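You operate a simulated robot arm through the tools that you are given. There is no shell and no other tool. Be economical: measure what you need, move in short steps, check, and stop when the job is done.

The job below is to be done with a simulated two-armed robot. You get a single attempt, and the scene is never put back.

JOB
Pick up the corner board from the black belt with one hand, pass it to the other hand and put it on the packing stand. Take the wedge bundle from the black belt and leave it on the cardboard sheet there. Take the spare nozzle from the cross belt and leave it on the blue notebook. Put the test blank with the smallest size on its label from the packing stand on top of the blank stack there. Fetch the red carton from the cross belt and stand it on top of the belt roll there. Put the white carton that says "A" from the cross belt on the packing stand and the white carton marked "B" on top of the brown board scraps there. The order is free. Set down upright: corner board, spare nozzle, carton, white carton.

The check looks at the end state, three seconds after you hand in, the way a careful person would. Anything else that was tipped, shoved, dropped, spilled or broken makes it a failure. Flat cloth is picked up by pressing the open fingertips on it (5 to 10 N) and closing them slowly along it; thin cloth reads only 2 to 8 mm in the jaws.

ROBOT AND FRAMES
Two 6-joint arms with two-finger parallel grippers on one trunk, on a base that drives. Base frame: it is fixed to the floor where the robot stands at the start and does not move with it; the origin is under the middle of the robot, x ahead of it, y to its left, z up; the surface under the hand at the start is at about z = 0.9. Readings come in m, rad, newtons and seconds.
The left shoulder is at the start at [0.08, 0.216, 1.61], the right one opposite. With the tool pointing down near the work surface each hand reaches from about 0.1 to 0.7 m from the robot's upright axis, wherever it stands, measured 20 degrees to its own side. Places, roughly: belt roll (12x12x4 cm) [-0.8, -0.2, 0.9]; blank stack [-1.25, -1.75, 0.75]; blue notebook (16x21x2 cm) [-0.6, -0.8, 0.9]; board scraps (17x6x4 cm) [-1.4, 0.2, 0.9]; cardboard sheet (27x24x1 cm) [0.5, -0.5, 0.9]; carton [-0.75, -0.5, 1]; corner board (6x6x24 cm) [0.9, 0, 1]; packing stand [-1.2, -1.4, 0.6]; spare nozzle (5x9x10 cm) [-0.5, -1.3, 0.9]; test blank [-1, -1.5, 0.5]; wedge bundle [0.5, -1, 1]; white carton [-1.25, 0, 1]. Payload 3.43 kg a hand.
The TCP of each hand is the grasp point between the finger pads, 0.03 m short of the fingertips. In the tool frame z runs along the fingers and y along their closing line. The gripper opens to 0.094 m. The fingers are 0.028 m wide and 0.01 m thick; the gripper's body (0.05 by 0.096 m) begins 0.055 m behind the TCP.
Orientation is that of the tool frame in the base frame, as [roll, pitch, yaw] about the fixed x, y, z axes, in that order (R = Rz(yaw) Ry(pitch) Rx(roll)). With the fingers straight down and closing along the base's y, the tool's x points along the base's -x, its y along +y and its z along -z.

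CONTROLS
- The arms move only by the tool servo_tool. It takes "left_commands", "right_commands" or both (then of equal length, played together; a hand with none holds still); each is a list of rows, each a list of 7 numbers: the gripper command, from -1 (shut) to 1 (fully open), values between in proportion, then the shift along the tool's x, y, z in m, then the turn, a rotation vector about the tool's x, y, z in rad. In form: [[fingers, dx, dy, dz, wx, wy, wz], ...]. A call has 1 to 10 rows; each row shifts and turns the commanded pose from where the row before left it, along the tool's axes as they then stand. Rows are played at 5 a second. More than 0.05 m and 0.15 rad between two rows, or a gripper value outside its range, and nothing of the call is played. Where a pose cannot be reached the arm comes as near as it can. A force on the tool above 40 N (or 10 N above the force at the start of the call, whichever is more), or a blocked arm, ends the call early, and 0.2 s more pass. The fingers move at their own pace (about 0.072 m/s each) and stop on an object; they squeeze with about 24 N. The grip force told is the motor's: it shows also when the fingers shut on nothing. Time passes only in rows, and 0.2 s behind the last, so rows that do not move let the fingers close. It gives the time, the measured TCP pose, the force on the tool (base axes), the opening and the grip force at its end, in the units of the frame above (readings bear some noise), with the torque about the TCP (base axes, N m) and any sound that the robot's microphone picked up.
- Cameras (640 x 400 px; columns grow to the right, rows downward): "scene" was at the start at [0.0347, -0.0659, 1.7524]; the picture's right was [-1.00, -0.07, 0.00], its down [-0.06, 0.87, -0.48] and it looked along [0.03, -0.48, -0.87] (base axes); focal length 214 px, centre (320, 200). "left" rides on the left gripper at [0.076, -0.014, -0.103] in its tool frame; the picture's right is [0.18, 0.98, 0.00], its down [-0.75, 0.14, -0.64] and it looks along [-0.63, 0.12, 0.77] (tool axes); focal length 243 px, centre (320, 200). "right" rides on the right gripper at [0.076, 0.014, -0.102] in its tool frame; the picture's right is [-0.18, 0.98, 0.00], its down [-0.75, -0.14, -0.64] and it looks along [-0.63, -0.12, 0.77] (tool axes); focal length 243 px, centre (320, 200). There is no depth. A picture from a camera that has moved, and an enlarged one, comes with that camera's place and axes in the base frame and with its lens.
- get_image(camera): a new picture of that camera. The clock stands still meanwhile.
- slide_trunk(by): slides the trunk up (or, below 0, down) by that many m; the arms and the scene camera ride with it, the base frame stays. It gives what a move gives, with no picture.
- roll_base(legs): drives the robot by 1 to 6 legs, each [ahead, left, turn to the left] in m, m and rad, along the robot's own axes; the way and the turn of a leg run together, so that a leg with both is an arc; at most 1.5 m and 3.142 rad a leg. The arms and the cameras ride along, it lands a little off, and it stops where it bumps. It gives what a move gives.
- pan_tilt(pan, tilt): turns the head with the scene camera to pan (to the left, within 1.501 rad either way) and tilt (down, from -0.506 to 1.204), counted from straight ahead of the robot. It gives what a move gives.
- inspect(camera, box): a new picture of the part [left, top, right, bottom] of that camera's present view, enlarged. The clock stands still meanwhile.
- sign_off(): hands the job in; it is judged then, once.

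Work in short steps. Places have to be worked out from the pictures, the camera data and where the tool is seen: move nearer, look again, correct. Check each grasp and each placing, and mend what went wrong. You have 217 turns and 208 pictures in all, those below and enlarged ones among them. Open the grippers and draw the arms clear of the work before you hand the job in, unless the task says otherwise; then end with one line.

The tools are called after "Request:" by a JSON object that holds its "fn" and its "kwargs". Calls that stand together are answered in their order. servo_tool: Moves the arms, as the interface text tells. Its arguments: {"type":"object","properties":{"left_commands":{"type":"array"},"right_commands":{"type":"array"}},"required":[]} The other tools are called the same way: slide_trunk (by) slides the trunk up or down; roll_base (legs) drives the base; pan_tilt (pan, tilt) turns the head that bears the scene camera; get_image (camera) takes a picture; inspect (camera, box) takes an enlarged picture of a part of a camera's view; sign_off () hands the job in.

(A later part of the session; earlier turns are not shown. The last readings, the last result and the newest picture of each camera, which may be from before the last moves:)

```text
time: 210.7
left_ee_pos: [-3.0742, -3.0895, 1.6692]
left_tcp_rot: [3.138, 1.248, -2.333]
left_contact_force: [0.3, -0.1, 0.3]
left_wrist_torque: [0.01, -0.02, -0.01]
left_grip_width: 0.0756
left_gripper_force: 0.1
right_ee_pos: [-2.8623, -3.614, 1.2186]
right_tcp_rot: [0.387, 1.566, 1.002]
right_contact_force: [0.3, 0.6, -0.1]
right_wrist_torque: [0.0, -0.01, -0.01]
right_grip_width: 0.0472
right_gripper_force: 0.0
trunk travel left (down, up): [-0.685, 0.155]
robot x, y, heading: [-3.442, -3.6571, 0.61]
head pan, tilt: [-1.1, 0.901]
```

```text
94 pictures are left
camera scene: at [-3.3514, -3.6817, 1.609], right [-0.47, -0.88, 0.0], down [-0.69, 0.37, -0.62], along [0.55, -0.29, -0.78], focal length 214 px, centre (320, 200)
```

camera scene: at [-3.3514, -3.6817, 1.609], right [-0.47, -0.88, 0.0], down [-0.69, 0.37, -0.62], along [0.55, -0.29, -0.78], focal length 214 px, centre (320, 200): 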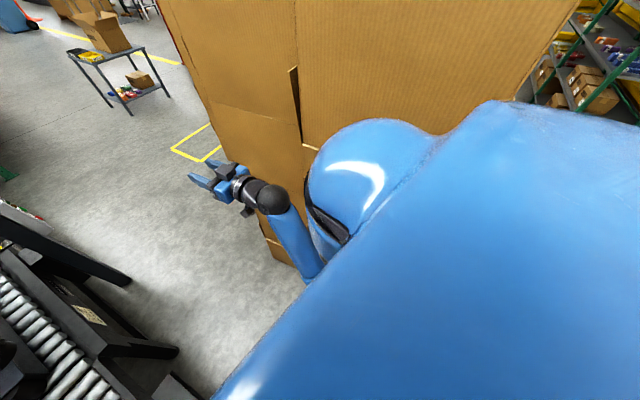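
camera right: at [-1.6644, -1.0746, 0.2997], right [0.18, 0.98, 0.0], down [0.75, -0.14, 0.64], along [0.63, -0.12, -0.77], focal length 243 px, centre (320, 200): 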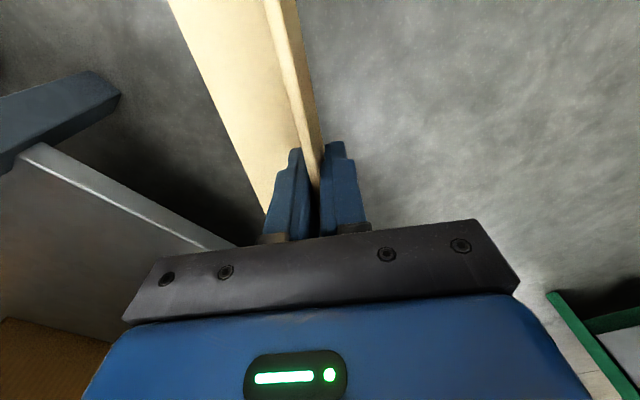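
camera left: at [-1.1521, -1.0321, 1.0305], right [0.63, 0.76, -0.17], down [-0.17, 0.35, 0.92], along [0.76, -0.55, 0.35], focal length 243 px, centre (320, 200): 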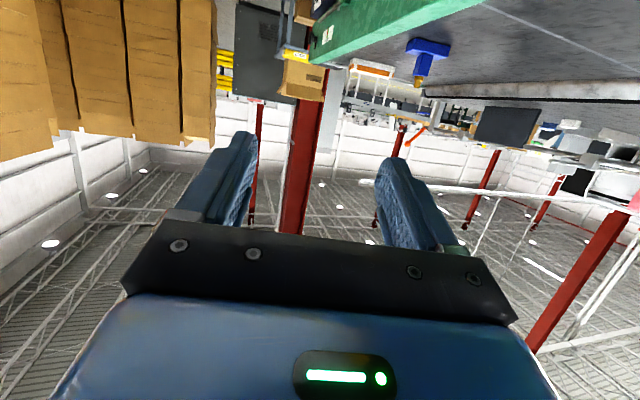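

The stack's face slants away ahead of me, so the corridor widens. I shift 2.5 cm left and go forward along the slant.

Request:
{"fn": "roll_base", "kwargs": {"legs": [[0, 0.025, 0], [0.3, -0.06, 0], [0.4, -0.13, 0]]}}

Request:
{"fn": "pan_tilt", "kwargs": {"pan": 0, "tilt": 0.7}}

Request:
{"fn": "get_image", "kwargs": {"camera": "scene"}}

```text
time: 215.3
left_ee_pos: [-2.4079, -2.8306, 1.6702]
left_tcp_rot: [-3.141, 1.251, -2.334]
left_contact_force: [-0.2, -0.4, 0.5]
left_wrist_torque: [0.0, -0.02, -0.01]
left_grip_width: 0.0753
left_gripper_force: 0.1
right_ee_pos: [-2.1971, -3.3539, 1.2205]
right_tcp_rot: [0.192, 1.564, 0.803]
right_contact_force: [-0.1, 0.2, -0.1]
right_wrist_torque: [-0.01, -0.02, 0.0]
right_grip_width: 0.0471
right_gripper_force: 0.1
trunk travel left (down, up): [-0.685, 0.155]
robot x, y, heading: [-2.7763, -3.3997, 0.601]
head pan, tilt: [-1.1, 0.901]
```

```text
time: 216.7
left_ee_pos: [-2.4046, -2.8293, 1.6686]
left_tcp_rot: [3.139, 1.248, -2.336]
left_contact_force: [0.2, -0.7, 0.3]
left_wrist_torque: [-0.01, 0.0, 0.0]
left_grip_width: 0.0752
left_gripper_force: 0.0
right_ee_pos: [-2.1935, -3.3534, 1.22]
right_tcp_rot: [0.354, 1.564, 0.964]
right_contact_force: [-0.5, 0.2, 0.5]
right_wrist_torque: [-0.01, -0.03, 0.02]
right_grip_width: 0.0471
right_gripper_force: 0.2
trunk travel left (down, up): [-0.685, 0.155]
robot x, y, heading: [-2.7784, -3.4024, 0.602]
head pan, tilt: [0.0, 0.7]
```

```text
93 pictures are left
camera scene: at [-2.6804, -3.3366, 1.6252], right [0.57, -0.82, 0.0], down [-0.53, -0.36, -0.76], along [0.63, 0.43, -0.64], focal length 214 px, centre (320, 200)
```

scene: 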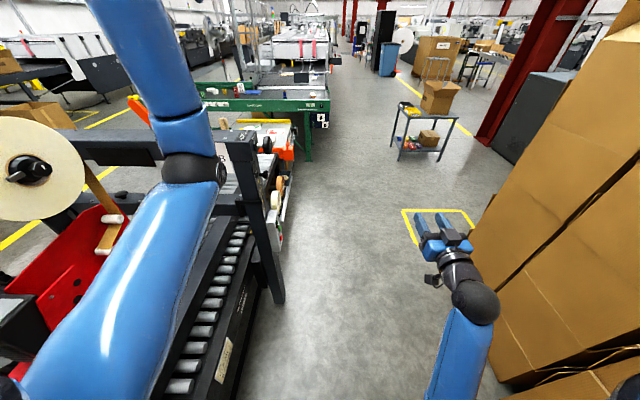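

Through. The far corridor is open; I drive along to the stand's far side and turn to face it.

Request:
{"fn": "roll_base", "kwargs": {"legs": [[1.2, -0.12, 0], [1.15, -0.12, 0], [0, 0, 1.57]]}}

Request:
{"fn": "get_image", "kwargs": {"camera": "scene"}}

```text
time: 232.1
left_ee_pos: [-1.2721, -1.8859, 1.6682]
left_tcp_rot: [3.138, 1.246, -0.759]
left_contact_force: [0.3, 0.1, 0.2]
left_wrist_torque: [0.01, -0.03, 0.01]
left_grip_width: 0.0755
left_gripper_force: 0.0
right_ee_pos: [-0.7493, -1.6701, 1.2204]
right_tcp_rot: [0.424, 1.565, 2.616]
right_contact_force: [-0.1, -0.4, 0.4]
right_wrist_torque: [0.01, 0.01, 0.03]
right_grip_width: 0.0469
right_gripper_force: 0.1
trunk travel left (down, up): [-0.685, 0.155]
robot x, y, heading: [-0.6965, -2.2536, 2.181]
head pan, tilt: [0.0, 0.7]
```

```text
92 pictures are left
camera scene: at [-0.7638, -2.157, 1.6252], right [0.82, 0.57, 0.0], down [0.37, -0.53, -0.76], along [-0.44, 0.63, -0.64], focal length 214 px, centre (320, 200)
```

scene: 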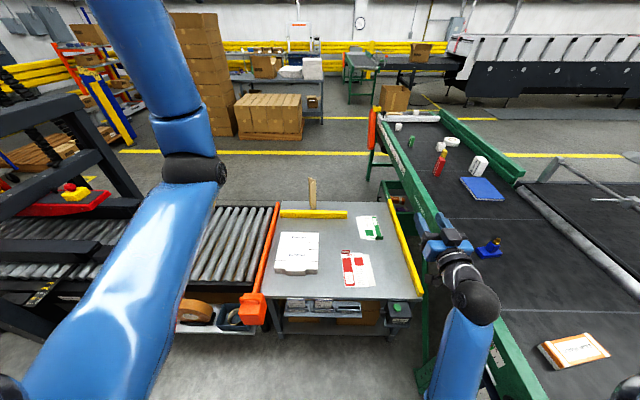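

All visible from here; the corner board still stands. I zoom on the red label.

Request:
{"fn": "inspect", "kwargs": {"camera": "scene", "box": [325, 205, 395, 295]}}

Request:
{"fn": "inspect", "kwargs": {"camera": "scene", "box": [240, 170, 430, 340]}}

```text
4.44 times, centred on (360, 250) of scene
camera zoom: at [-0.7638, -2.157, 1.6252], right [0.82, 0.57, 0.0], down [0.37, -0.53, -0.76], along [-0.44, 0.63, -0.64], focal length 953 px, centre (142, -22)
```

zoom: 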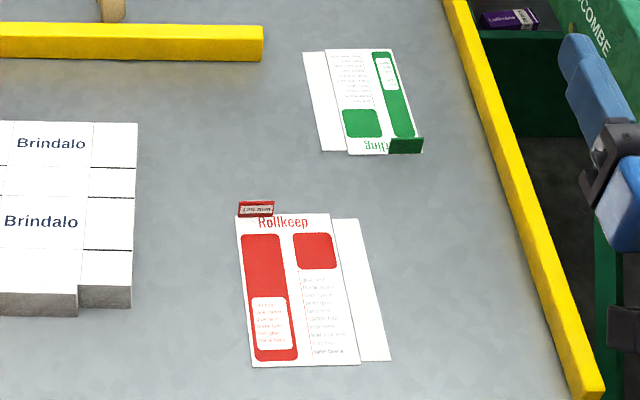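

```text
2.35 times, centred on (335, 255) of scene
camera zoom: at [-0.7638, -2.157, 1.6252], right [0.82, 0.57, 0.0], down [0.37, -0.53, -0.76], along [-0.44, 0.63, -0.64], focal length 505 px, centre (285, 71)
```

zoom: 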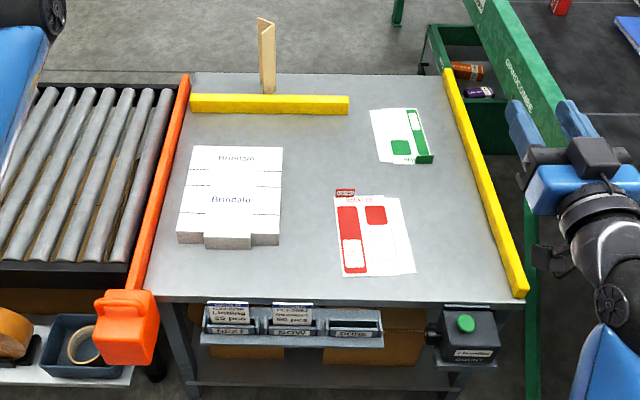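

Zoom tighter on the red tab.

Request:
{"fn": "inspect", "kwargs": {"camera": "scene", "box": [344, 244, 364, 258]}}

```text
16.00 times, centred on (354, 251) of scene
camera zoom: at [-0.7638, -2.157, 1.6252], right [0.82, 0.57, 0.0], down [0.37, -0.53, -0.76], along [-0.44, 0.63, -0.64], focal length 3432 px, centre (-224, -616)
```

zoom: 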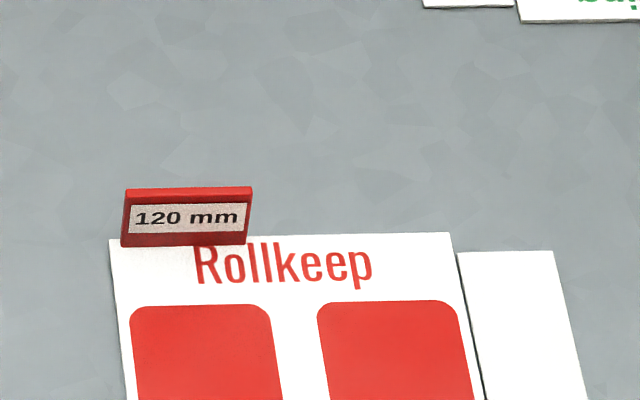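

Red is 120 mm, so green (100 mm) goes on the stack. I come a bit closer, turned left so the right shoulder is nearer the green tab.

Request:
{"fn": "roll_base", "kwargs": {"legs": [[0, -0.16, 0], [0.12, 0, 0], [0, 0, 0.6]]}}

Request:
{"fn": "pan_tilt", "kwargs": {"pan": -0.5, "tilt": 0.9}}

Request:
{"fn": "get_image", "kwargs": {"camera": "scene"}}

```text
time: 236.0
left_ee_pos: [-1.3176, -2.083, 1.6674]
left_tcp_rot: [3.138, 1.249, -0.159]
left_contact_force: [0.0, 1.0, -0.7]
left_wrist_torque: [0.03, -0.01, 0.01]
left_grip_width: 0.0751
left_gripper_force: 0.0
right_ee_pos: [-1.0086, -1.6108, 1.2196]
right_tcp_rot: [0.57, 1.564, -2.92]
right_contact_force: [-0.6, 0.5, 0.0]
right_wrist_torque: [0.0, -0.02, -0.01]
right_grip_width: 0.047
right_gripper_force: 0.0
trunk travel left (down, up): [-0.685, 0.155]
robot x, y, heading: [-0.6356, -2.0584, 2.782]
head pan, tilt: [0.0, 0.7]
```

```text
time: 237.0
left_ee_pos: [-1.3157, -2.0844, 1.6689]
left_tcp_rot: [3.141, 1.249, -0.153]
left_contact_force: [-0.1, 0.8, -0.7]
left_wrist_torque: [-0.02, 0.04, 0.01]
left_grip_width: 0.0752
left_gripper_force: 0.1
right_ee_pos: [-1.0083, -1.6114, 1.2203]
right_tcp_rot: [0.34, 1.566, 3.128]
right_contact_force: [0.1, 0.6, 0.3]
right_wrist_torque: [-0.01, 0.03, -0.01]
right_grip_width: 0.0468
right_gripper_force: 0.0
trunk travel left (down, up): [-0.685, 0.155]
robot x, y, heading: [-0.6362, -2.0599, 2.785]
head pan, tilt: [-0.499, 0.901]
```

```text
88 pictures are left
camera scene: at [-0.7143, -1.9936, 1.6091], right [0.76, 0.65, 0.0], down [0.51, -0.59, -0.62], along [-0.41, 0.47, -0.78], focal length 214 px, centre (320, 200)
```

scene: 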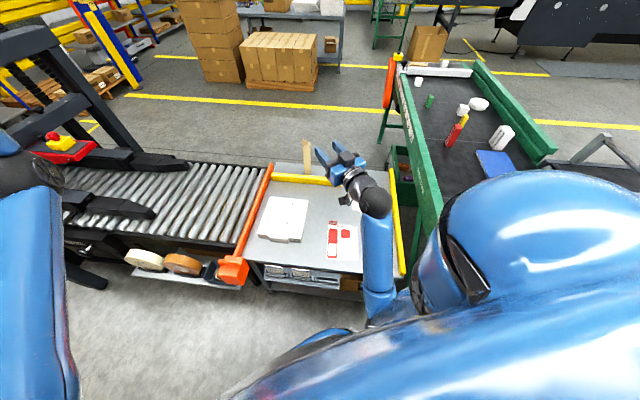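

I lower the trunk 40 cm and bring the right tool to point down.

Request:
{"fn": "slide_trunk", "kwargs": {"by": -0.36}}

Request:
{"fn": "servo_tool", "kwargs": {"right_commands": [[0, 0, -0.01, 0.02, 0, 0.14, 0], [0, 0, -0.01, 0.02, 0, 0.14, 0], [0, -0.01, -0.01, 0.02, 0, 0.14, 0], [0, -0.01, -0.01, 0.01, 0, 0.14, 0], [0, -0.02, -0.01, 0.01, 0, 0.14, 0], [0, -0.02, -0.01, 0, 0, 0.14, 0], [0, -0.02, -0.01, 0, 0, 0.14, 0], [0, -0.02, -0.01, 0, 0, 0.14, 0], [0, -0.02, -0.01, 0, 0, 0.14, 0], [0, -0.02, -0.01, 0, 0, 0.14, 0]]}}

Request:
{"fn": "get_image", "kwargs": {"camera": "scene"}}

```text
time: 240.5
left_ee_pos: [-1.317, -2.0846, 1.3084]
left_tcp_rot: [3.138, 1.247, -0.157]
left_contact_force: [-0.1, -0.1, -1.6]
left_wrist_torque: [0.0, -0.03, -0.01]
left_grip_width: 0.0751
left_gripper_force: 0.1
right_ee_pos: [-1.008, -1.611, 0.8594]
right_tcp_rot: [0.383, 1.566, -3.108]
right_contact_force: [-0.8, 0.4, 0.1]
right_wrist_torque: [0.01, -0.02, 0.03]
right_grip_width: 0.047
right_gripper_force: 0.1
trunk travel left (down, up): [-0.325, 0.515]
robot x, y, heading: [-0.6345, -2.0597, 2.785]
head pan, tilt: [-0.499, 0.901]
```

```text
time: 242.7
left_ee_pos: [-1.317, -2.0845, 1.3089]
left_tcp_rot: [-3.141, 1.246, -0.155]
left_contact_force: [0.2, -0.3, 0.1]
left_wrist_torque: [-0.02, 0.02, 0.01]
left_grip_width: 0.0753
left_gripper_force: 0.1
right_ee_pos: [-1.1898, -1.4212, 0.8912]
right_tcp_rot: [3.142, 0.176, -0.35]
right_contact_force: [-1.0, 0.0, 0.7]
right_wrist_torque: [-0.01, -0.02, -0.02]
right_grip_width: 0.0474
right_gripper_force: 0.0
right hand out of reach, approached as far as the arm can: row 6, 7, 8
trunk travel left (down, up): [-0.325, 0.515]
robot x, y, heading: [-0.6358, -2.0616, 2.788]
head pan, tilt: [-0.499, 0.901]
```

```text
87 pictures are left
camera scene: at [-0.7144, -1.9938, 1.2489], right [0.76, 0.65, 0.0], down [0.51, -0.59, -0.62], along [-0.41, 0.47, -0.78], focal length 214 px, centre (320, 200)
```

scene: 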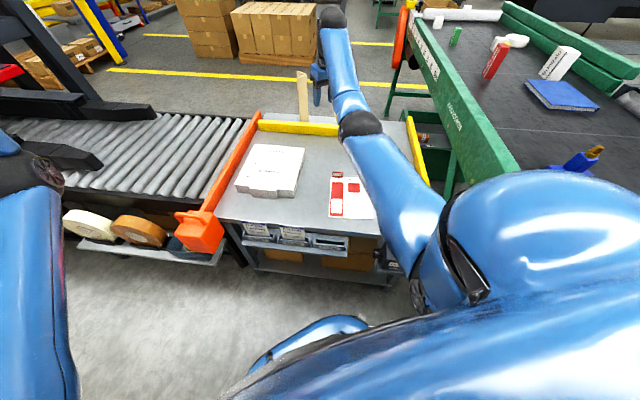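

Hand is up over the table. I yaw so the fingers close across the tab and go to a point above it.

Request:
{"fn": "servo_tool", "kwargs": {"right_commands": [[0.2, 0, 0, 0, -0.024, 0, -0.135], [0.2, 0, 0, 0, -0.024, 0, -0.135], [0.2, 0, 0, 0, -0.024, 0, -0.135], [0.2, 0, 0, 0, -0.024, 0, -0.135], [0.2, 0, 0, 0, -0.024, 0, -0.135], [0.2, 0, 0, 0, -0.024, 0, -0.135], [0.2, 0, 0, 0, -0.024, 0, -0.135], [0.2, 0.02, 0, 0, 0, 0.09, 0], [0.2, 0.02, 0, 0, 0, 0.086, 0]]}}

Request:
{"fn": "servo_tool", "kwargs": {"right_commands": [[0.2, 0.041, 0, 0.01, 0, 0, 0], [0.2, 0.041, 0, 0.01, 0, 0, 0], [0.2, 0.041, 0, 0.01, 0, 0, 0], [0.2, 0.041, 0, 0.01, 0, 0, 0], [0.2, 0.041, 0, 0.01, 0, 0, 0], [0.2, 0.041, 0, 0.01, 0, 0, 0]]}}

Request:
{"fn": "get_image", "kwargs": {"camera": "right"}}

Request:
{"fn": "get_image", "kwargs": {"camera": "scene"}}

```text
time: 244.7
left_ee_pos: [-1.3172, -2.0837, 1.308]
left_tcp_rot: [3.141, 1.247, -0.157]
left_contact_force: [-0.5, 0.0, 0.0]
left_wrist_torque: [-0.01, -0.05, -0.01]
left_grip_width: 0.0751
left_gripper_force: 0.0
right_ee_pos: [-1.1554, -1.399, 0.885]
right_tcp_rot: [3.139, -0.001, 0.609]
right_contact_force: [0.4, 0.7, 0.3]
right_wrist_torque: [-0.01, -0.02, 0.0]
right_grip_width: 0.0563
right_gripper_force: 0.0
trunk travel left (down, up): [-0.325, 0.515]
robot x, y, heading: [-0.6327, -2.061, 2.785]
head pan, tilt: [-0.499, 0.901]
```

```text
time: 246.1
left_ee_pos: [-1.3163, -2.0823, 1.309]
left_tcp_rot: [3.137, 1.249, -0.159]
left_contact_force: [0.9, 0.8, -0.6]
left_wrist_torque: [0.0, 0.01, 0.01]
left_grip_width: 0.0753
left_gripper_force: 0.2
right_ee_pos: [-0.9618, -1.2487, 0.8231]
right_tcp_rot: [3.141, 0.004, 0.609]
right_contact_force: [-0.6, 0.3, -1.1]
right_wrist_torque: [-0.03, 0.02, -0.03]
right_grip_width: 0.0566
right_gripper_force: 0.0
right hand out of reach, approached as far as the arm can: row 2, 3
trunk travel left (down, up): [-0.325, 0.515]
robot x, y, heading: [-0.6379, -2.0601, 2.783]
head pan, tilt: [-0.499, 0.901]
```

```text
86 pictures are left
camera right: at [-0.8913, -1.2172, 0.9252], right [0.41, -0.91, 0.0], down [-0.7, -0.31, 0.64], along [-0.59, -0.27, -0.77], focal length 243 px, centre (320, 200)
```

right: 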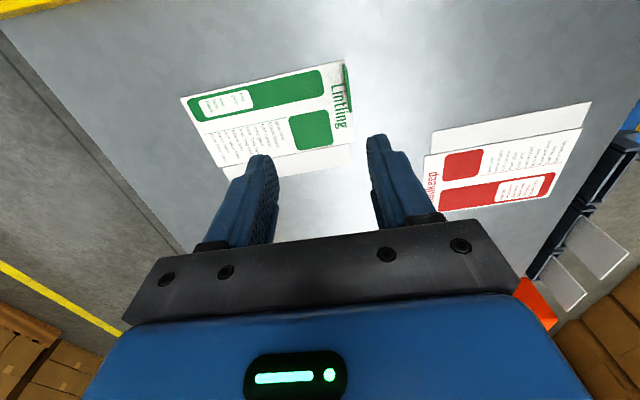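

```text
85 pictures are left
camera scene: at [-0.7133, -1.9922, 1.249], right [0.76, 0.65, 0.0], down [0.51, -0.59, -0.62], along [-0.41, 0.47, -0.78], focal length 214 px, centre (320, 200)
```

scene: 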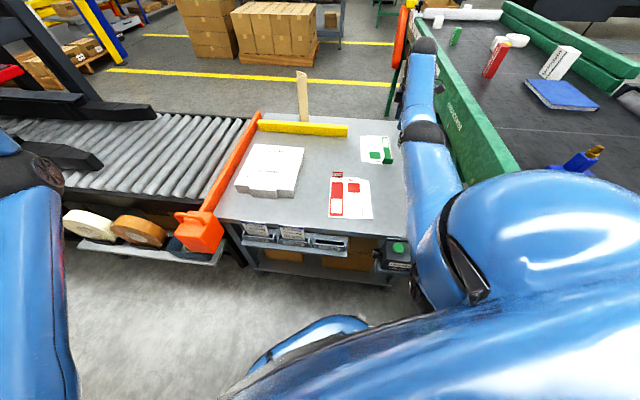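

Request:
{"fn": "inspect", "kwargs": {"camera": "right", "box": [300, 40, 380, 140]}}

```text
4.00 times, centred on (340, 90) of right
camera zoom: at [-0.8913, -1.2172, 0.9252], right [0.41, -0.91, 0.0], down [-0.7, -0.31, 0.64], along [-0.59, -0.27, -0.77], focal length 970 px, centre (240, 640)
```

zoom: 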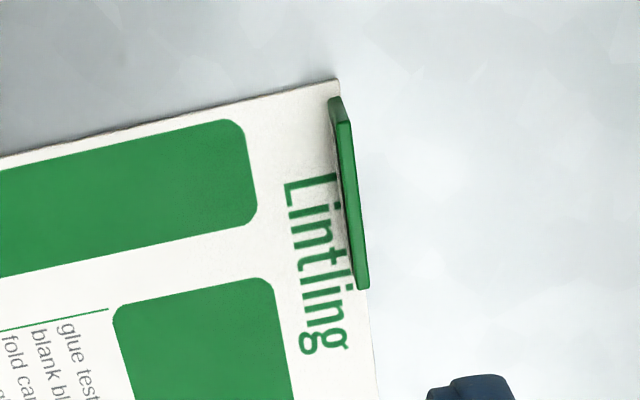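

Tab lies about 3 cm off; I correct and go down to z≈.70.

Request:
{"fn": "servo_tool", "kwargs": {"right_commands": [[0.2, -0.007, 0.016, 0.02, 0, 0, -0.05], [0.2, -0.007, 0.016, 0.03, 0, 0, 0], [0.2, 0, 0, 0.04, 0, 0, 0], [0.2, 0, 0, 0.03, 0, 0, 0]]}}

Request:
{"fn": "get_image", "kwargs": {"camera": "right"}}

```text
time: 247.1
left_ee_pos: [-1.317, -2.083, 1.3086]
left_tcp_rot: [3.136, 1.248, -0.159]
left_contact_force: [0.2, -0.5, 1.1]
left_wrist_torque: [0.02, -0.02, 0.01]
left_grip_width: 0.0752
left_gripper_force: 0.1
right_ee_pos: [-0.9623, -1.2711, 0.6977]
right_tcp_rot: [3.14, 0.001, 0.657]
right_contact_force: [-0.3, 1.0, 1.2]
right_wrist_torque: [0.03, 0.03, -0.03]
right_grip_width: 0.0562
right_gripper_force: 0.1
right hand out of reach, approached as far as the arm can: row 1, 2
trunk travel left (down, up): [-0.325, 0.515]
robot x, y, heading: [-0.6396, -2.0553, 2.783]
head pan, tilt: [-0.499, 0.901]
```

```text
83 pictures are left
camera right: at [-0.8944, -1.236, 0.8008], right [0.46, -0.89, 0.0], down [-0.68, -0.35, 0.64], along [-0.57, -0.29, -0.77], focal length 243 px, centre (320, 200)
```

right: 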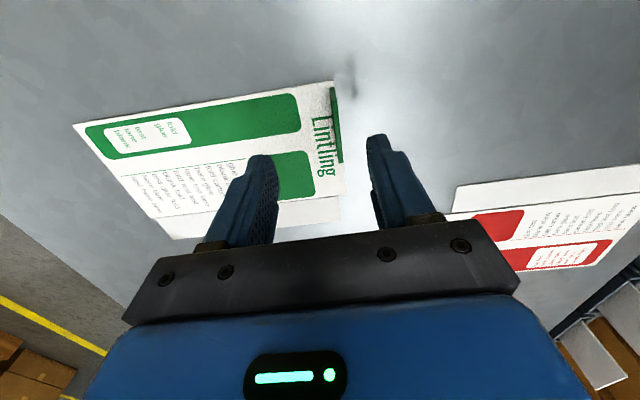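

Shift 1.4 cm sideways and descend to grip height, watching force.

Request:
{"fn": "servo_tool", "kwargs": {"right_commands": [[0.2, 0, 0.0138, 0, 0, 0, 0], [0.2, 0, 0, 0.02, 0, 0, 0], [0.2, 0, 0, 0.02, 0, 0, 0], [0.2, 0, 0, 0.016, 0, 0, 0]]}}

Request:
{"fn": "get_image", "kwargs": {"camera": "right"}}

```text
time: 248.1
left_ee_pos: [-1.3142, -2.089, 1.3095]
left_tcp_rot: [-3.129, 1.249, -0.143]
left_contact_force: [0.5, 0.5, -0.1]
left_wrist_torque: [0.03, -0.02, 0.0]
left_grip_width: 0.0752
left_gripper_force: 0.1
right_ee_pos: [-0.9528, -1.2845, 0.652]
right_tcp_rot: [-3.128, -0.002, 0.658]
right_contact_force: [1.6, -0.5, 25.2]
right_wrist_torque: [0.63, 0.5, -0.03]
right_grip_width: 0.0568
right_gripper_force: 0.5
trunk travel left (down, up): [-0.325, 0.515]
robot x, y, heading: [-0.6394, -2.0622, 2.778]
head pan, tilt: [-0.499, 0.901]
```

```text
82 pictures are left
camera right: at [-0.8839, -1.2502, 0.755], right [0.46, -0.89, -0.01], down [-0.68, -0.36, 0.64], along [-0.58, -0.28, -0.77], focal length 243 px, centre (320, 200)
```

right: 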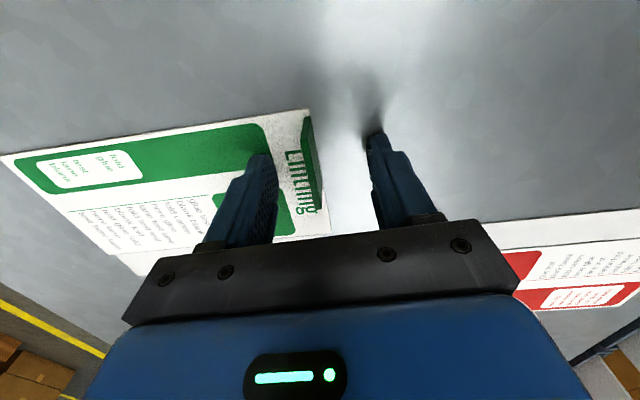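

Tips touch the blank at z≈.62. I lift 4 mm and close on the tab.

Request:
{"fn": "servo_tool", "kwargs": {"right_commands": [[0.2, 0, 0, -0.009, 0, 0, 0], [-0.3, 0, 0, 0, 0, 0, 0], [-1, 0, 0, 0, 0, 0, 0], [-1, 0, 0, 0, 0, 0, 0], [-1, 0, 0, 0, 0, 0, 0]]}}

Request:
{"fn": "get_image", "kwargs": {"camera": "right"}}

```text
time: 249.3
left_ee_pos: [-1.3165, -2.0851, 1.3088]
left_tcp_rot: [3.141, 1.248, -0.155]
left_contact_force: [-0.4, 0.1, 0.3]
left_wrist_torque: [0.0, 0.0, -0.03]
left_grip_width: 0.0751
left_gripper_force: 0.0
right_ee_pos: [-0.9541, -1.2845, 0.6536]
right_tcp_rot: [3.14, 0.002, 0.658]
right_contact_force: [0.9, -0.7, 4.2]
right_wrist_torque: [0.05, -0.07, -0.05]
right_grip_width: 0.0076
right_gripper_force: 23.7
trunk travel left (down, up): [-0.325, 0.515]
robot x, y, heading: [-0.6367, -2.0616, 2.778]
head pan, tilt: [-0.499, 0.901]
```

```text
81 pictures are left
camera right: at [-0.8846, -1.2489, 0.7561], right [0.46, -0.89, 0.0], down [-0.68, -0.35, 0.64], along [-0.57, -0.29, -0.77], focal length 243 px, centre (320, 200)
```

right: 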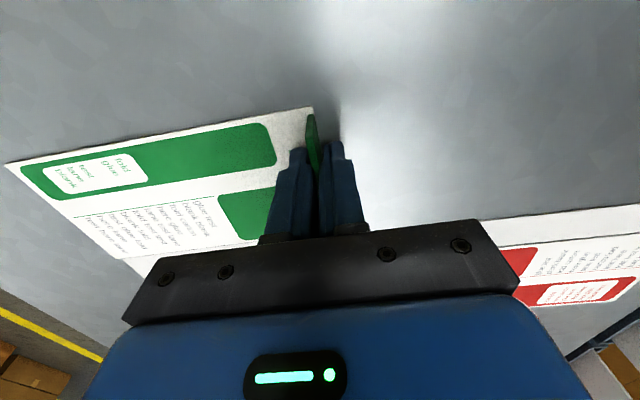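

Tab gripped at 7.6 mm. I lift 11 cm and check the blank.

Request:
{"fn": "servo_tool", "kwargs": {"right_commands": [[-1, 0, 0, -0.02, 0, 0, 0], [-1, 0, 0, -0.03, 0, 0, 0], [-1, 0, 0, -0.03, 0, 0, 0], [-1, 0, 0, -0.03, 0, 0, 0]]}}

Request:
{"fn": "get_image", "kwargs": {"camera": "right"}}

Request:
{"fn": "get_image", "kwargs": {"camera": "scene"}}

```text
time: 250.3
left_ee_pos: [-1.316, -2.086, 1.3078]
left_tcp_rot: [3.141, 1.248, -0.155]
left_contact_force: [-0.4, -1.2, -0.1]
left_wrist_torque: [0.02, -0.02, 0.0]
left_grip_width: 0.0752
left_gripper_force: 0.1
right_ee_pos: [-0.9592, -1.2724, 0.7597]
right_tcp_rot: [3.14, 0.001, 0.658]
right_contact_force: [-0.7, -0.2, -1.0]
right_wrist_torque: [-0.05, -0.02, -0.01]
right_grip_width: 0.0074
right_gripper_force: 24.3
right hand out of reach, approached as far as the arm can: row 4
trunk travel left (down, up): [-0.325, 0.515]
robot x, y, heading: [-0.6368, -2.0598, 2.786]
head pan, tilt: [-0.499, 0.901]
```

```text
80 pictures are left
camera right: at [-0.8896, -1.2388, 0.863], right [0.46, -0.89, 0.0], down [-0.68, -0.35, 0.64], along [-0.57, -0.29, -0.77], focal length 243 px, centre (320, 200)
```

right: 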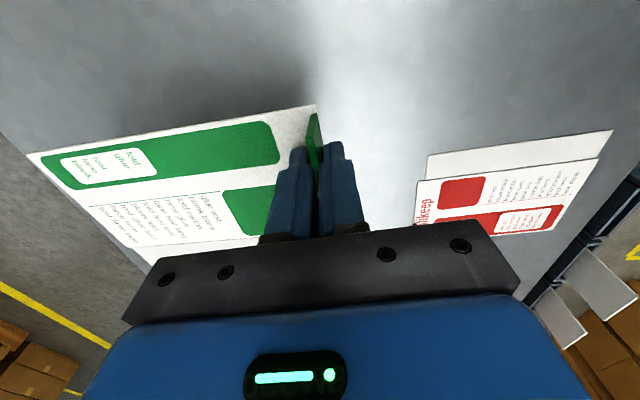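

```text
79 pictures are left
camera scene: at [-0.7142, -1.9935, 1.249], right [0.76, 0.65, 0.0], down [0.51, -0.59, -0.62], along [-0.41, 0.47, -0.78], focal length 214 px, centre (320, 200)
```

scene: 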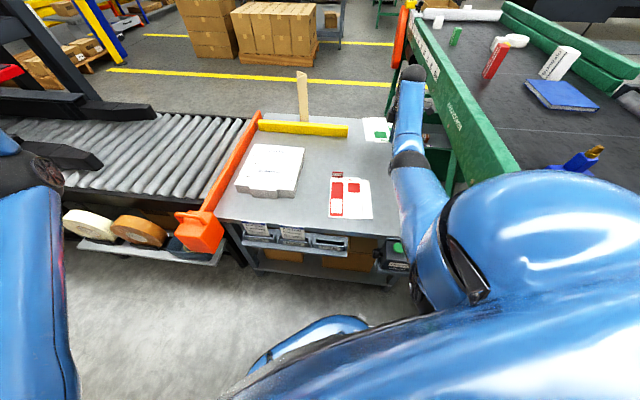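

Blank hangs level. I zoom on the stack to place it exactly.

Request:
{"fn": "inspect", "kwargs": {"camera": "scene", "box": [215, 125, 335, 215]}}

```text
4.44 times, centred on (275, 170) of scene
camera zoom: at [-0.7142, -1.9935, 1.249], right [0.76, 0.65, 0.0], down [0.51, -0.59, -0.62], along [-0.41, 0.47, -0.78], focal length 953 px, centre (520, 333)
```

zoom: 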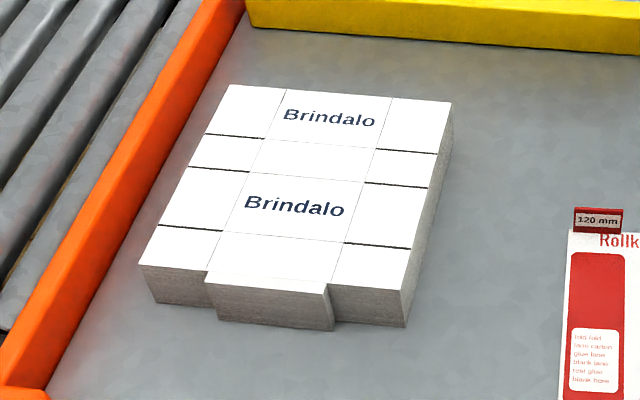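

Stack top is z≈.66, centred near (-1.29,-1.627). I carry the blank over it.

Request:
{"fn": "servo_tool", "kwargs": {"right_commands": [[-1, -0.0434, 0.0158, 0, 0, 0, 0], [-1, -0.0434, 0.0158, 0, 0, 0, 0], [-1, -0.0434, 0.0158, 0, 0, 0, 0], [-1, -0.0434, 0.0158, 0, 0, 0, 0], [-1, -0.0434, 0.0158, 0, 0, 0, 0], [-1, -0.0434, 0.0158, 0, 0, 0, 0], [-1, -0.0434, 0.0158, 0, 0, 0, 0], [-1, -0.0434, 0.0158, 0, 0, 0, 0], [-1, -0.0434, 0.0158, 0, 0, 0, 0], [-1, -0.0434, 0.0158, 0, 0, 0, 0]]}}

Request:
{"fn": "get_image", "kwargs": {"camera": "right"}}

Request:
{"fn": "inspect", "kwargs": {"camera": "scene", "box": [180, 60, 380, 220]}}

```text
time: 252.5
left_ee_pos: [-1.3183, -2.086, 1.3078]
left_tcp_rot: [-3.141, 1.248, -0.153]
left_contact_force: [-0.3, -0.1, -0.1]
left_wrist_torque: [0.01, 0.0, -0.01]
left_grip_width: 0.075
left_gripper_force: 0.1
right_ee_pos: [-1.2475, -1.6183, 0.7322]
right_tcp_rot: [3.14, 0.0, 0.659]
right_contact_force: [0.4, 0.5, -1.0]
right_wrist_torque: [-0.04, -0.03, 0.0]
right_grip_width: 0.0073
right_gripper_force: 24.0
right hand out of reach, approached as far as the arm can: row 1, 2, 3, 4, 5, 6
trunk travel left (down, up): [-0.325, 0.515]
robot x, y, heading: [-0.6386, -2.0606, 2.784]
head pan, tilt: [-0.499, 0.901]
```

```text
77 pictures are left
camera right: at [-1.1781, -1.5837, 0.8348], right [0.46, -0.89, 0.0], down [-0.68, -0.35, 0.64], along [-0.57, -0.29, -0.77], focal length 243 px, centre (320, 200)
```

right: 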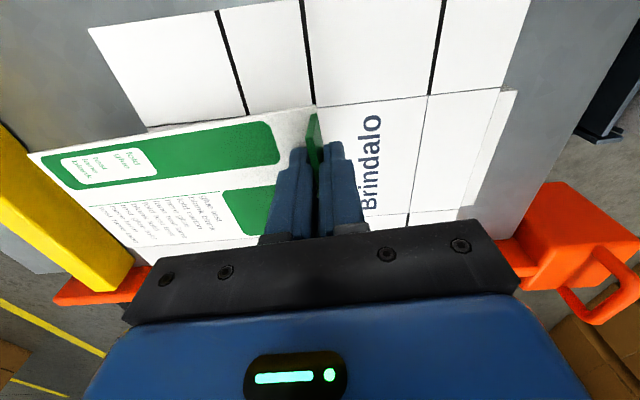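

```text
2.50 times, centred on (280, 140) of scene
camera zoom: at [-0.715, -1.9945, 1.249], right [0.76, 0.65, 0.0], down [0.51, -0.59, -0.62], along [-0.41, 0.47, -0.78], focal length 536 px, centre (420, 350)
```

zoom: 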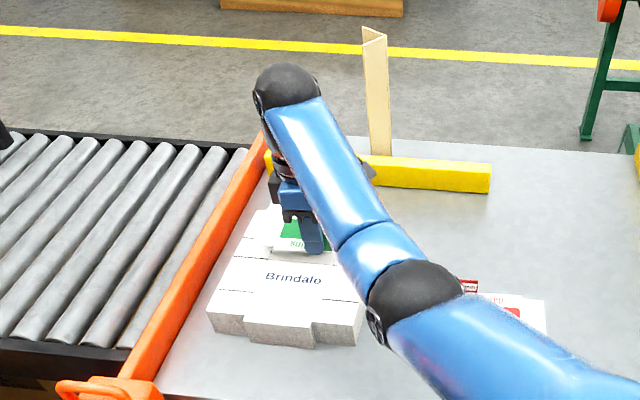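

The blank needs a 7 cm shift toward me to be centred; then I lower it.

Request:
{"fn": "servo_tool", "kwargs": {"right_commands": [[-1, 0.001, 0.037, 0, 0, 0, 0], [-1, 0.001, 0.037, 0, 0, 0, 0], [-1, 0, 0, 0.012, 0, 0, 0]]}}

Request:
{"fn": "get_image", "kwargs": {"camera": "right"}}

```text
time: 253.3
left_ee_pos: [-1.3152, -2.0852, 1.3097]
left_tcp_rot: [3.141, 1.249, -0.155]
left_contact_force: [0.1, 0.6, -0.3]
left_wrist_torque: [-0.01, 0.02, -0.03]
left_grip_width: 0.0756
left_gripper_force: 0.0
right_ee_pos: [-1.2343, -1.6646, 0.703]
right_tcp_rot: [-3.138, 0.005, 0.657]
right_contact_force: [-2.0, 0.9, 12.2]
right_wrist_torque: [0.25, -0.31, 0.07]
right_grip_width: 0.0075
right_gripper_force: 24.2
right hand out of reach, approached as far as the arm can: row 1, 2
trunk travel left (down, up): [-0.325, 0.515]
robot x, y, heading: [-0.6368, -2.062, 2.79]
head pan, tilt: [-0.499, 0.901]
```

```text
75 pictures are left
camera right: at [-1.1649, -1.6297, 0.8055], right [0.46, -0.89, 0.0], down [-0.68, -0.35, 0.65], along [-0.58, -0.29, -0.76], focal length 243 px, centre (320, 200)
```

right: 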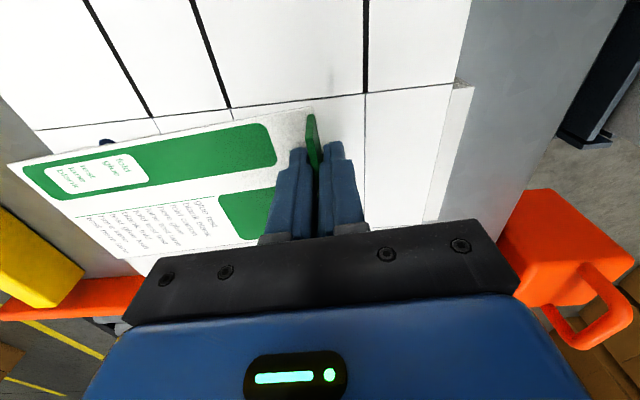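

Still overhanging about 3 cm. I lift a bit, shift 3 cm and 2 cm, and set down again.

Request:
{"fn": "servo_tool", "kwargs": {"right_commands": [[-1, 0, 0, -0.022, 0, 0, 0], [-1, 0.011, 0.016, 0, 0, 0, 0], [-1, 0.011, 0.016, 0, 0, 0, 0], [-1, 0, 0, 0.012, 0, 0, 0]]}}

Request:
{"fn": "get_image", "kwargs": {"camera": "right"}}

```text
time: 254.4
left_ee_pos: [-1.3145, -2.086, 1.3096]
left_tcp_rot: [-3.137, 1.251, -0.153]
left_contact_force: [-1.4, 0.5, 0.9]
left_wrist_torque: [0.0, 0.02, 0.0]
left_grip_width: 0.0749
left_gripper_force: 0.0
right_ee_pos: [-1.2311, -1.6655, 0.7023]
right_tcp_rot: [-3.122, 0.014, 0.656]
right_contact_force: [6.4, -3.1, 23.5]
right_wrist_torque: [0.31, -0.53, -0.04]
right_grip_width: 0.0074
right_gripper_force: 24.1
right hand out of reach, approached as far as the arm can: row 1, 2, 3
trunk travel left (down, up): [-0.325, 0.515]
robot x, y, heading: [-0.6392, -2.064, 2.783]
head pan, tilt: [-0.499, 0.901]
stopped in row 4 (right hand): the force on the tool passed its limit at 46 N (the readings are from after the stop); the commanded pose is now the measured one
```

```text
74 pictures are left
camera right: at [-1.1607, -1.6316, 0.8042], right [0.45, -0.89, -0.02], down [-0.67, -0.35, 0.65], along [-0.59, -0.29, -0.76], focal length 243 px, centre (320, 200)
```

right: 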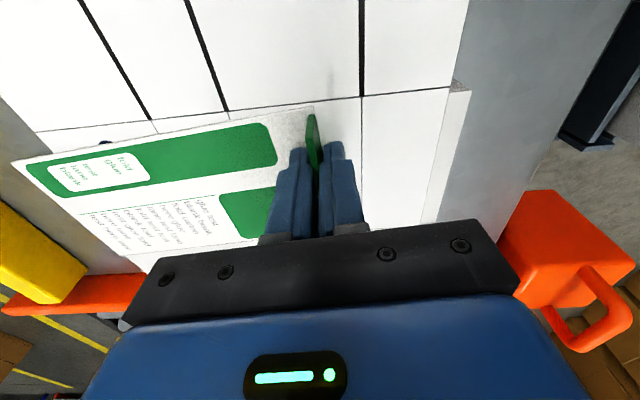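

The arm is too folded to come closer; instead I lift 3 cm with the trunk, back the base 4 cm, and lower again.

Request:
{"fn": "slide_trunk", "kwargs": {"by": 0.03}}

Request:
{"fn": "roll_base", "kwargs": {"legs": [[-0.04, 0, 0]]}}

Request:
{"fn": "get_image", "kwargs": {"camera": "right"}}

```text
time: 255.2
left_ee_pos: [-1.3172, -2.0846, 1.3386]
left_tcp_rot: [3.139, 1.248, -0.157]
left_contact_force: [0.3, 1.0, 0.3]
left_wrist_torque: [0.02, 0.0, -0.01]
left_grip_width: 0.0751
left_gripper_force: 0.2
right_ee_pos: [-1.2318, -1.6641, 0.7262]
right_tcp_rot: [-3.133, 0.01, 0.656]
right_contact_force: [-0.1, -0.6, 0.0]
right_wrist_torque: [-0.01, -0.08, -0.01]
right_grip_width: 0.0074
right_gripper_force: 24.2
trunk travel left (down, up): [-0.355, 0.485]
robot x, y, heading: [-0.6352, -2.0595, 2.783]
head pan, tilt: [-0.499, 0.901]
```

```text
time: 256.0
left_ee_pos: [-1.2835, -2.0963, 1.3367]
left_tcp_rot: [3.138, 1.244, -0.16]
left_contact_force: [-0.4, 0.6, 0.4]
left_wrist_torque: [0.01, -0.02, -0.04]
left_grip_width: 0.0752
left_gripper_force: 0.0
right_ee_pos: [-1.198, -1.6789, 0.7254]
right_tcp_rot: [-3.131, 0.008, 0.656]
right_contact_force: [-1.2, -0.2, 0.6]
right_wrist_torque: [0.01, -0.04, 0.0]
right_grip_width: 0.0074
right_gripper_force: 23.9
trunk travel left (down, up): [-0.355, 0.485]
robot x, y, heading: [-0.6002, -2.0689, 2.786]
head pan, tilt: [-0.499, 0.901]
```

```text
73 pictures are left
camera right: at [-1.1271, -1.6439, 0.8276], right [0.45, -0.89, -0.01], down [-0.67, -0.35, 0.65], along [-0.58, -0.29, -0.76], focal length 243 px, centre (320, 200)
```

right: 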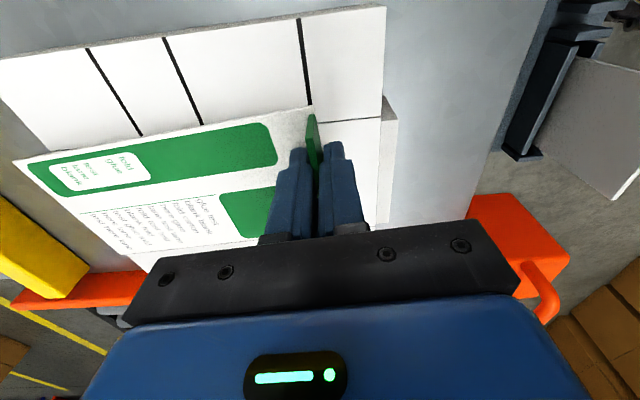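

Centred. I lower to contact, release and lift off straight up.

Request:
{"fn": "slide_trunk", "kwargs": {"by": -0.024}}

Request:
{"fn": "servo_tool", "kwargs": {"right_commands": [[-0.8, 0, 0, 0, 0, 0, 0], [-0.5, 0, 0, 0, 0, 0, 0], [-0.3, 0, 0, 0, 0, 0, 0], [-0.3, 0, 0, 0, 0, 0, 0]]}}

Request:
{"fn": "slide_trunk", "kwargs": {"by": 0.12}}

Request:
{"fn": "get_image", "kwargs": {"camera": "right"}}

Request:
{"fn": "inspect", "kwargs": {"camera": "scene", "box": [180, 60, 380, 240]}}

```text
time: 256.7
left_ee_pos: [-1.2799, -2.0981, 1.3141]
left_tcp_rot: [-3.142, 1.248, -0.156]
left_contact_force: [0.3, 0.2, 0.0]
left_wrist_torque: [-0.01, -0.01, -0.04]
left_grip_width: 0.0754
left_gripper_force: 0.0
right_ee_pos: [-1.195, -1.6792, 0.7027]
right_tcp_rot: [-3.13, 0.011, 0.654]
right_contact_force: [0.3, -0.5, -0.5]
right_wrist_torque: [0.14, 0.06, -0.02]
right_grip_width: 0.0078
right_gripper_force: 24.1
trunk travel left (down, up): [-0.331, 0.509]
robot x, y, heading: [-0.6005, -2.0745, 2.78]
head pan, tilt: [-0.499, 0.901]
```

```text
time: 257.7
left_ee_pos: [-1.2808, -2.0975, 1.3148]
left_tcp_rot: [3.14, 1.246, -0.158]
left_contact_force: [-0.1, 1.0, -0.1]
left_wrist_torque: [0.0, -0.01, 0.01]
left_grip_width: 0.0752
left_gripper_force: 0.1
right_ee_pos: [-1.1965, -1.6786, 0.7038]
right_tcp_rot: [-3.129, 0.011, 0.656]
right_contact_force: [-0.1, -0.2, 1.4]
right_wrist_torque: [0.0, 0.0, 0.02]
right_grip_width: 0.033
right_gripper_force: 0.1
trunk travel left (down, up): [-0.331, 0.509]
robot x, y, heading: [-0.6014, -2.0764, 2.777]
head pan, tilt: [-0.499, 0.901]
```

```text
time: 259.2
left_ee_pos: [-1.2817, -2.0974, 1.4336]
left_tcp_rot: [3.141, 1.246, -0.157]
left_contact_force: [0.3, 0.4, 0.6]
left_wrist_torque: [0.0, -0.04, -0.01]
left_grip_width: 0.0749
left_gripper_force: 0.1
right_ee_pos: [-1.1968, -1.6783, 0.8229]
right_tcp_rot: [-3.13, 0.011, 0.658]
right_contact_force: [-0.2, 0.2, 0.3]
right_wrist_torque: [0.03, -0.01, -0.01]
right_grip_width: 0.0327
right_gripper_force: 0.0
trunk travel left (down, up): [-0.451, 0.389]
robot x, y, heading: [-0.6013, -2.0716, 2.786]
head pan, tilt: [-0.499, 0.901]
```

```text
72 pictures are left
camera right: at [-1.1259, -1.6444, 0.9249], right [0.45, -0.89, -0.01], down [-0.67, -0.35, 0.65], along [-0.58, -0.29, -0.76], focal length 243 px, centre (320, 200)
```

right: 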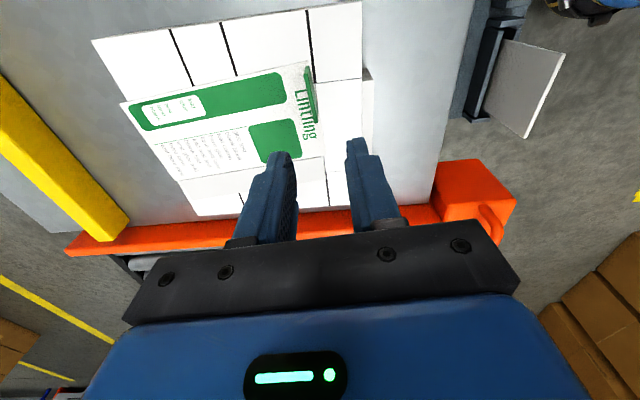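

```text
2.22 times, centred on (280, 150) of scene
camera zoom: at [-0.6786, -2.0066, 1.3749], right [0.76, 0.65, 0.0], down [0.51, -0.59, -0.62], along [-0.41, 0.47, -0.78], focal length 477 px, centre (409, 311)
```

zoom: 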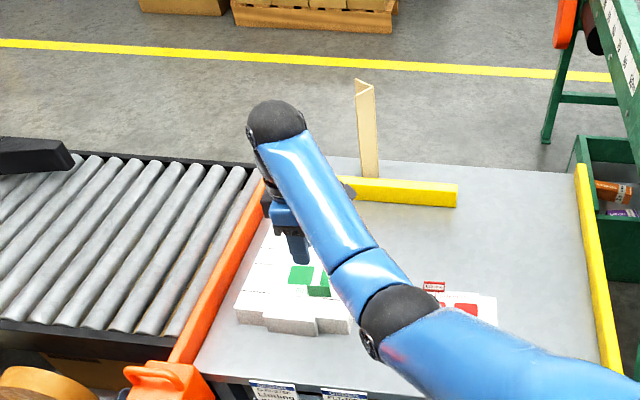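

Green blank lies on the stack. Next the wedge bundle: I raise the trunk, back away, turn so the arm trails safely, drive along the far side to the black belt, and turn back.

Request:
{"fn": "slide_trunk", "kwargs": {"by": 0.385}}

Request:
{"fn": "roll_base", "kwargs": {"legs": [[-0.433, 0.305, 0], [0, 0, -2.0], [0.757, -0.19, 0], [0.757, -0.19, 0], [0, 0, 2.0]]}}

Request:
{"fn": "get_image", "kwargs": {"camera": "scene"}}

```text
time: 262.9
left_ee_pos: [-1.2809, -2.0967, 1.8186]
left_tcp_rot: [3.14, 1.247, -0.156]
left_contact_force: [0.1, -0.3, -0.2]
left_wrist_torque: [0.0, 0.01, 0.0]
left_grip_width: 0.075
left_gripper_force: 0.0
right_ee_pos: [-1.1965, -1.6793, 1.2071]
right_tcp_rot: [-3.129, 0.012, 0.655]
right_contact_force: [0.0, 0.1, -0.2]
right_wrist_torque: [0.0, -0.01, -0.01]
right_grip_width: 0.0328
right_gripper_force: 0.0
trunk travel left (down, up): [-0.836, 0.004]
robot x, y, heading: [-0.5992, -2.0758, 2.779]
head pan, tilt: [-0.499, 0.901]
```

```text
time: 283.2
left_ee_pos: [0.3518, -1.7403, 1.8196]
left_tcp_rot: [3.138, 1.248, -0.155]
left_contact_force: [0.7, 0.7, 0.0]
left_wrist_torque: [0.02, 0.02, 0.07]
left_grip_width: 0.0753
left_gripper_force: 0.1
right_ee_pos: [0.4362, -1.3224, 1.2076]
right_tcp_rot: [-3.13, 0.01, 0.661]
right_contact_force: [-0.2, 0.4, -1.0]
right_wrist_torque: [0.01, -0.02, 0.01]
right_grip_width: 0.0327
right_gripper_force: 0.0
trunk travel left (down, up): [-0.836, 0.004]
robot x, y, heading: [1.0345, -1.7196, 2.78]
head pan, tilt: [-0.499, 0.901]
```

```text
70 pictures are left
camera scene: at [0.9544, -1.6479, 1.76], right [0.75, 0.66, 0.0], down [0.51, -0.59, -0.62], along [-0.41, 0.47, -0.78], focal length 214 px, centre (320, 200)
```

scene: 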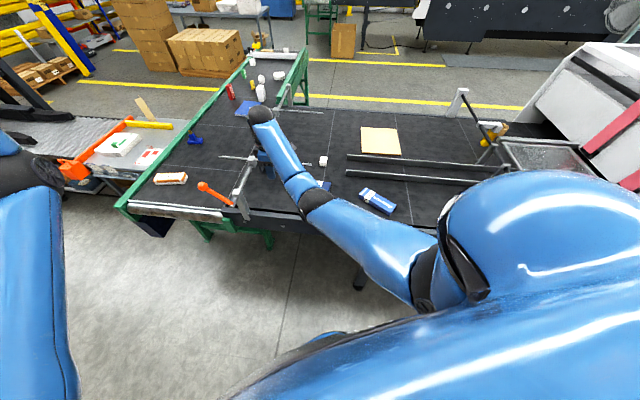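

Good position. I look at the bundle with the right camera and the scene zoom.

Request:
{"fn": "inspect", "kwargs": {"camera": "scene", "box": [210, 120, 410, 240]}}

Request:
{"fn": "get_image", "kwargs": {"camera": "right"}}

```text
3.20 times, centred on (310, 180) of scene
camera zoom: at [0.9544, -1.6479, 1.76], right [0.75, 0.66, 0.0], down [0.51, -0.59, -0.62], along [-0.41, 0.47, -0.78], focal length 686 px, centre (352, 264)
```

zoom: 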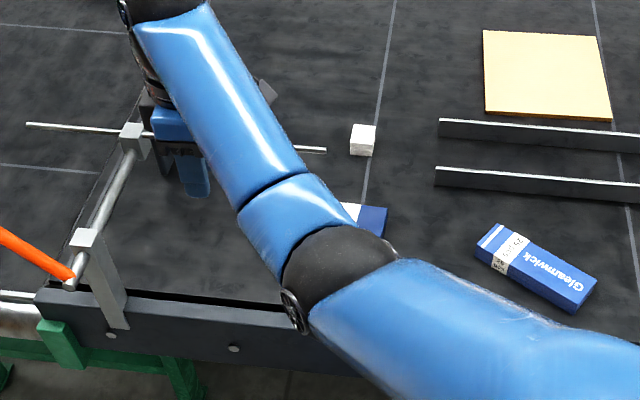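

```text
68 pictures are left
camera right: at [0.506, -1.2873, 1.31], right [0.46, -0.89, -0.01], down [-0.67, -0.35, 0.65], along [-0.58, -0.29, -0.76], focal length 243 px, centre (320, 200)
```

right: 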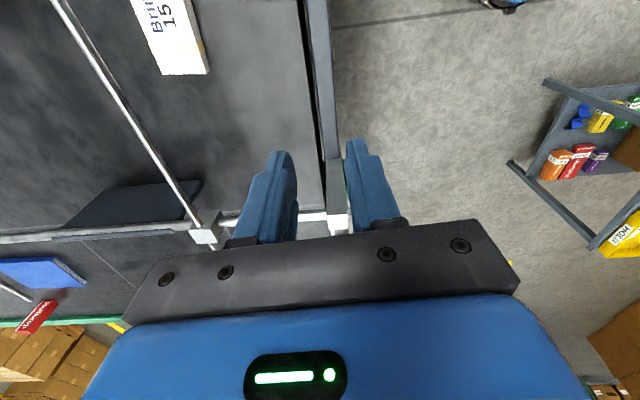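

The thin rod passes above the bundle up to l≈-.27, so I'll grip near the blue end just outside it. I move the base so the hand is above that end, then lower 18 cm and look.

Request:
{"fn": "roll_base", "kwargs": {"legs": [[0.078, -0.249, 0]]}}

Request:
{"fn": "slide_trunk", "kwargs": {"by": -0.15}}

Request:
{"fn": "get_image", "kwargs": {"camera": "right"}}

```text
time: 285.1
left_ee_pos: [0.3633, -1.4918, 1.8189]
left_tcp_rot: [-3.127, 1.247, -0.136]
left_contact_force: [0.1, -0.3, -1.0]
left_wrist_torque: [0.04, -0.03, -0.05]
left_grip_width: 0.0752
left_gripper_force: 0.0
right_ee_pos: [0.4479, -1.0696, 1.209]
right_tcp_rot: [-3.125, 0.006, 0.663]
right_contact_force: [-0.2, -0.4, -1.1]
right_wrist_torque: [0.05, -0.02, 0.0]
right_grip_width: 0.0329
right_gripper_force: 0.0
trunk travel left (down, up): [-0.836, 0.004]
robot x, y, heading: [1.0462, -1.4553, 2.784]
head pan, tilt: [-0.499, 0.901]
```

```text
time: 286.8
left_ee_pos: [0.3652, -1.4827, 1.6698]
left_tcp_rot: [3.139, 1.248, -0.153]
left_contact_force: [0.2, 0.3, -0.2]
left_wrist_torque: [0.02, 0.0, 0.0]
left_grip_width: 0.0752
left_gripper_force: 0.0
right_ee_pos: [0.4476, -1.0644, 1.0582]
right_tcp_rot: [-3.13, 0.009, 0.661]
right_contact_force: [-0.3, 0.9, 0.0]
right_wrist_torque: [-0.04, -0.04, -0.02]
right_grip_width: 0.0328
right_gripper_force: 0.0
trunk travel left (down, up): [-0.686, 0.154]
robot x, y, heading: [1.0422, -1.4537, 2.785]
head pan, tilt: [-0.499, 0.901]
```

```text
67 pictures are left
camera right: at [0.5182, -1.0286, 1.1601], right [0.46, -0.89, -0.01], down [-0.67, -0.35, 0.65], along [-0.58, -0.29, -0.76], focal length 243 px, centre (320, 200)
```

right: 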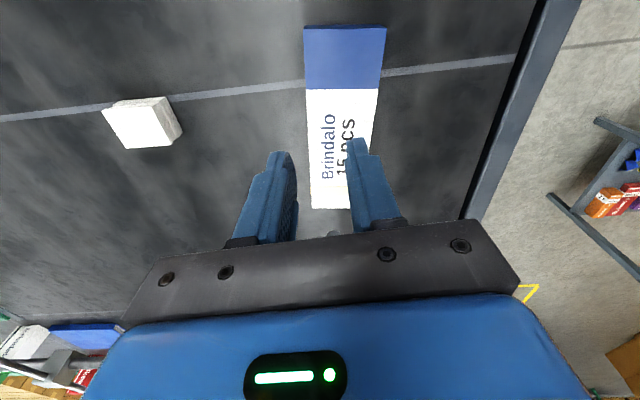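

Bundle axis is at about 26°; I open, align, and descend onto the blue end.

Request:
{"fn": "servo_tool", "kwargs": {"right_commands": [[1, 0.01, 0.01, 0, 0, 0, 0.1], [1, 0.01, 0.01, 0, 0, 0, 0.107], [1, 0, 0, 0, 0, 0, 0], [1, 0, 0, 0.04, 0, 0, 0], [1, 0, 0, 0.02, 0, 0, 0]]}}

Request:
{"fn": "get_image", "kwargs": {"camera": "right"}}

```text
time: 288.0
left_ee_pos: [0.364, -1.4823, 1.6702]
left_tcp_rot: [3.139, 1.245, -0.153]
left_contact_force: [-0.4, 0.9, -0.5]
left_wrist_torque: [0.03, 0.01, 0.01]
left_grip_width: 0.0752
left_gripper_force: 0.1
right_ee_pos: [0.4624, -1.0648, 0.987]
right_tcp_rot: [-3.131, 0.013, 0.456]
right_contact_force: [0.8, 0.4, -0.2]
right_wrist_torque: [0.0, 0.0, 0.02]
right_grip_width: 0.094
right_gripper_force: 0.1
right hand out of reach, approached as far as the arm can: row 1, 2
trunk travel left (down, up): [-0.686, 0.154]
robot x, y, heading: [1.0502, -1.4578, 2.786]
head pan, tilt: [-0.499, 0.901]
```

```text
66 pictures are left
camera right: at [0.5377, -1.0449, 1.0899], right [0.27, -0.96, -0.01], down [-0.73, -0.21, 0.65], along [-0.63, -0.17, -0.76], focal length 243 px, centre (320, 200)
```

right: 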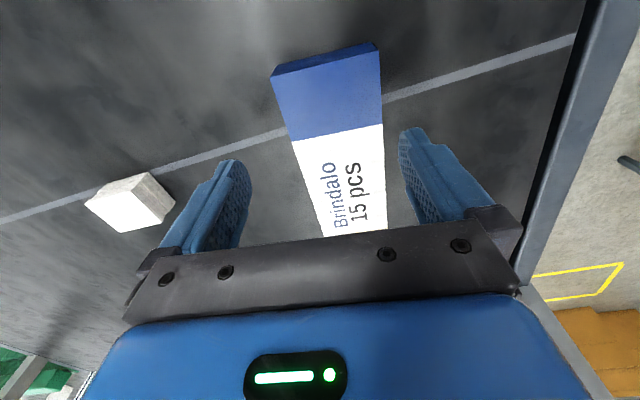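

Nearly centred; shift 1.3 cm, descend to z≈.938 and close.

Request:
{"fn": "servo_tool", "kwargs": {"right_commands": [[1, 0.002, 0.0133, 0, 0, 0, -0.03], [1, 0, 0, 0.025, 0, 0, 0], [1, 0, 0, 0.022, 0, 0, 0], [0.3, 0, 0, 0, 0, 0, 0], [-0.3, 0, 0, 0, 0, 0, 0], [-1, 0, 0, 0, 0, 0, 0], [-1, 0, 0, 0, 0, 0, 0]]}}

```text
time: 289.6
left_ee_pos: [0.3651, -1.4837, 1.6691]
left_tcp_rot: [3.14, 1.247, -0.152]
left_contact_force: [0.4, 0.4, 0.3]
left_wrist_torque: [0.0, 0.02, 0.01]
left_grip_width: 0.0749
left_gripper_force: 0.1
right_ee_pos: [0.4687, -1.0768, 0.9399]
right_tcp_rot: [-3.132, 0.013, 0.485]
right_contact_force: [0.0, 0.6, 0.0]
right_wrist_torque: [-0.04, 0.01, -0.04]
right_grip_width: 0.0644
right_gripper_force: 24.0
trunk travel left (down, up): [-0.686, 0.154]
robot x, y, heading: [1.048, -1.4573, 2.786]
head pan, tilt: [-0.499, 0.901]
```

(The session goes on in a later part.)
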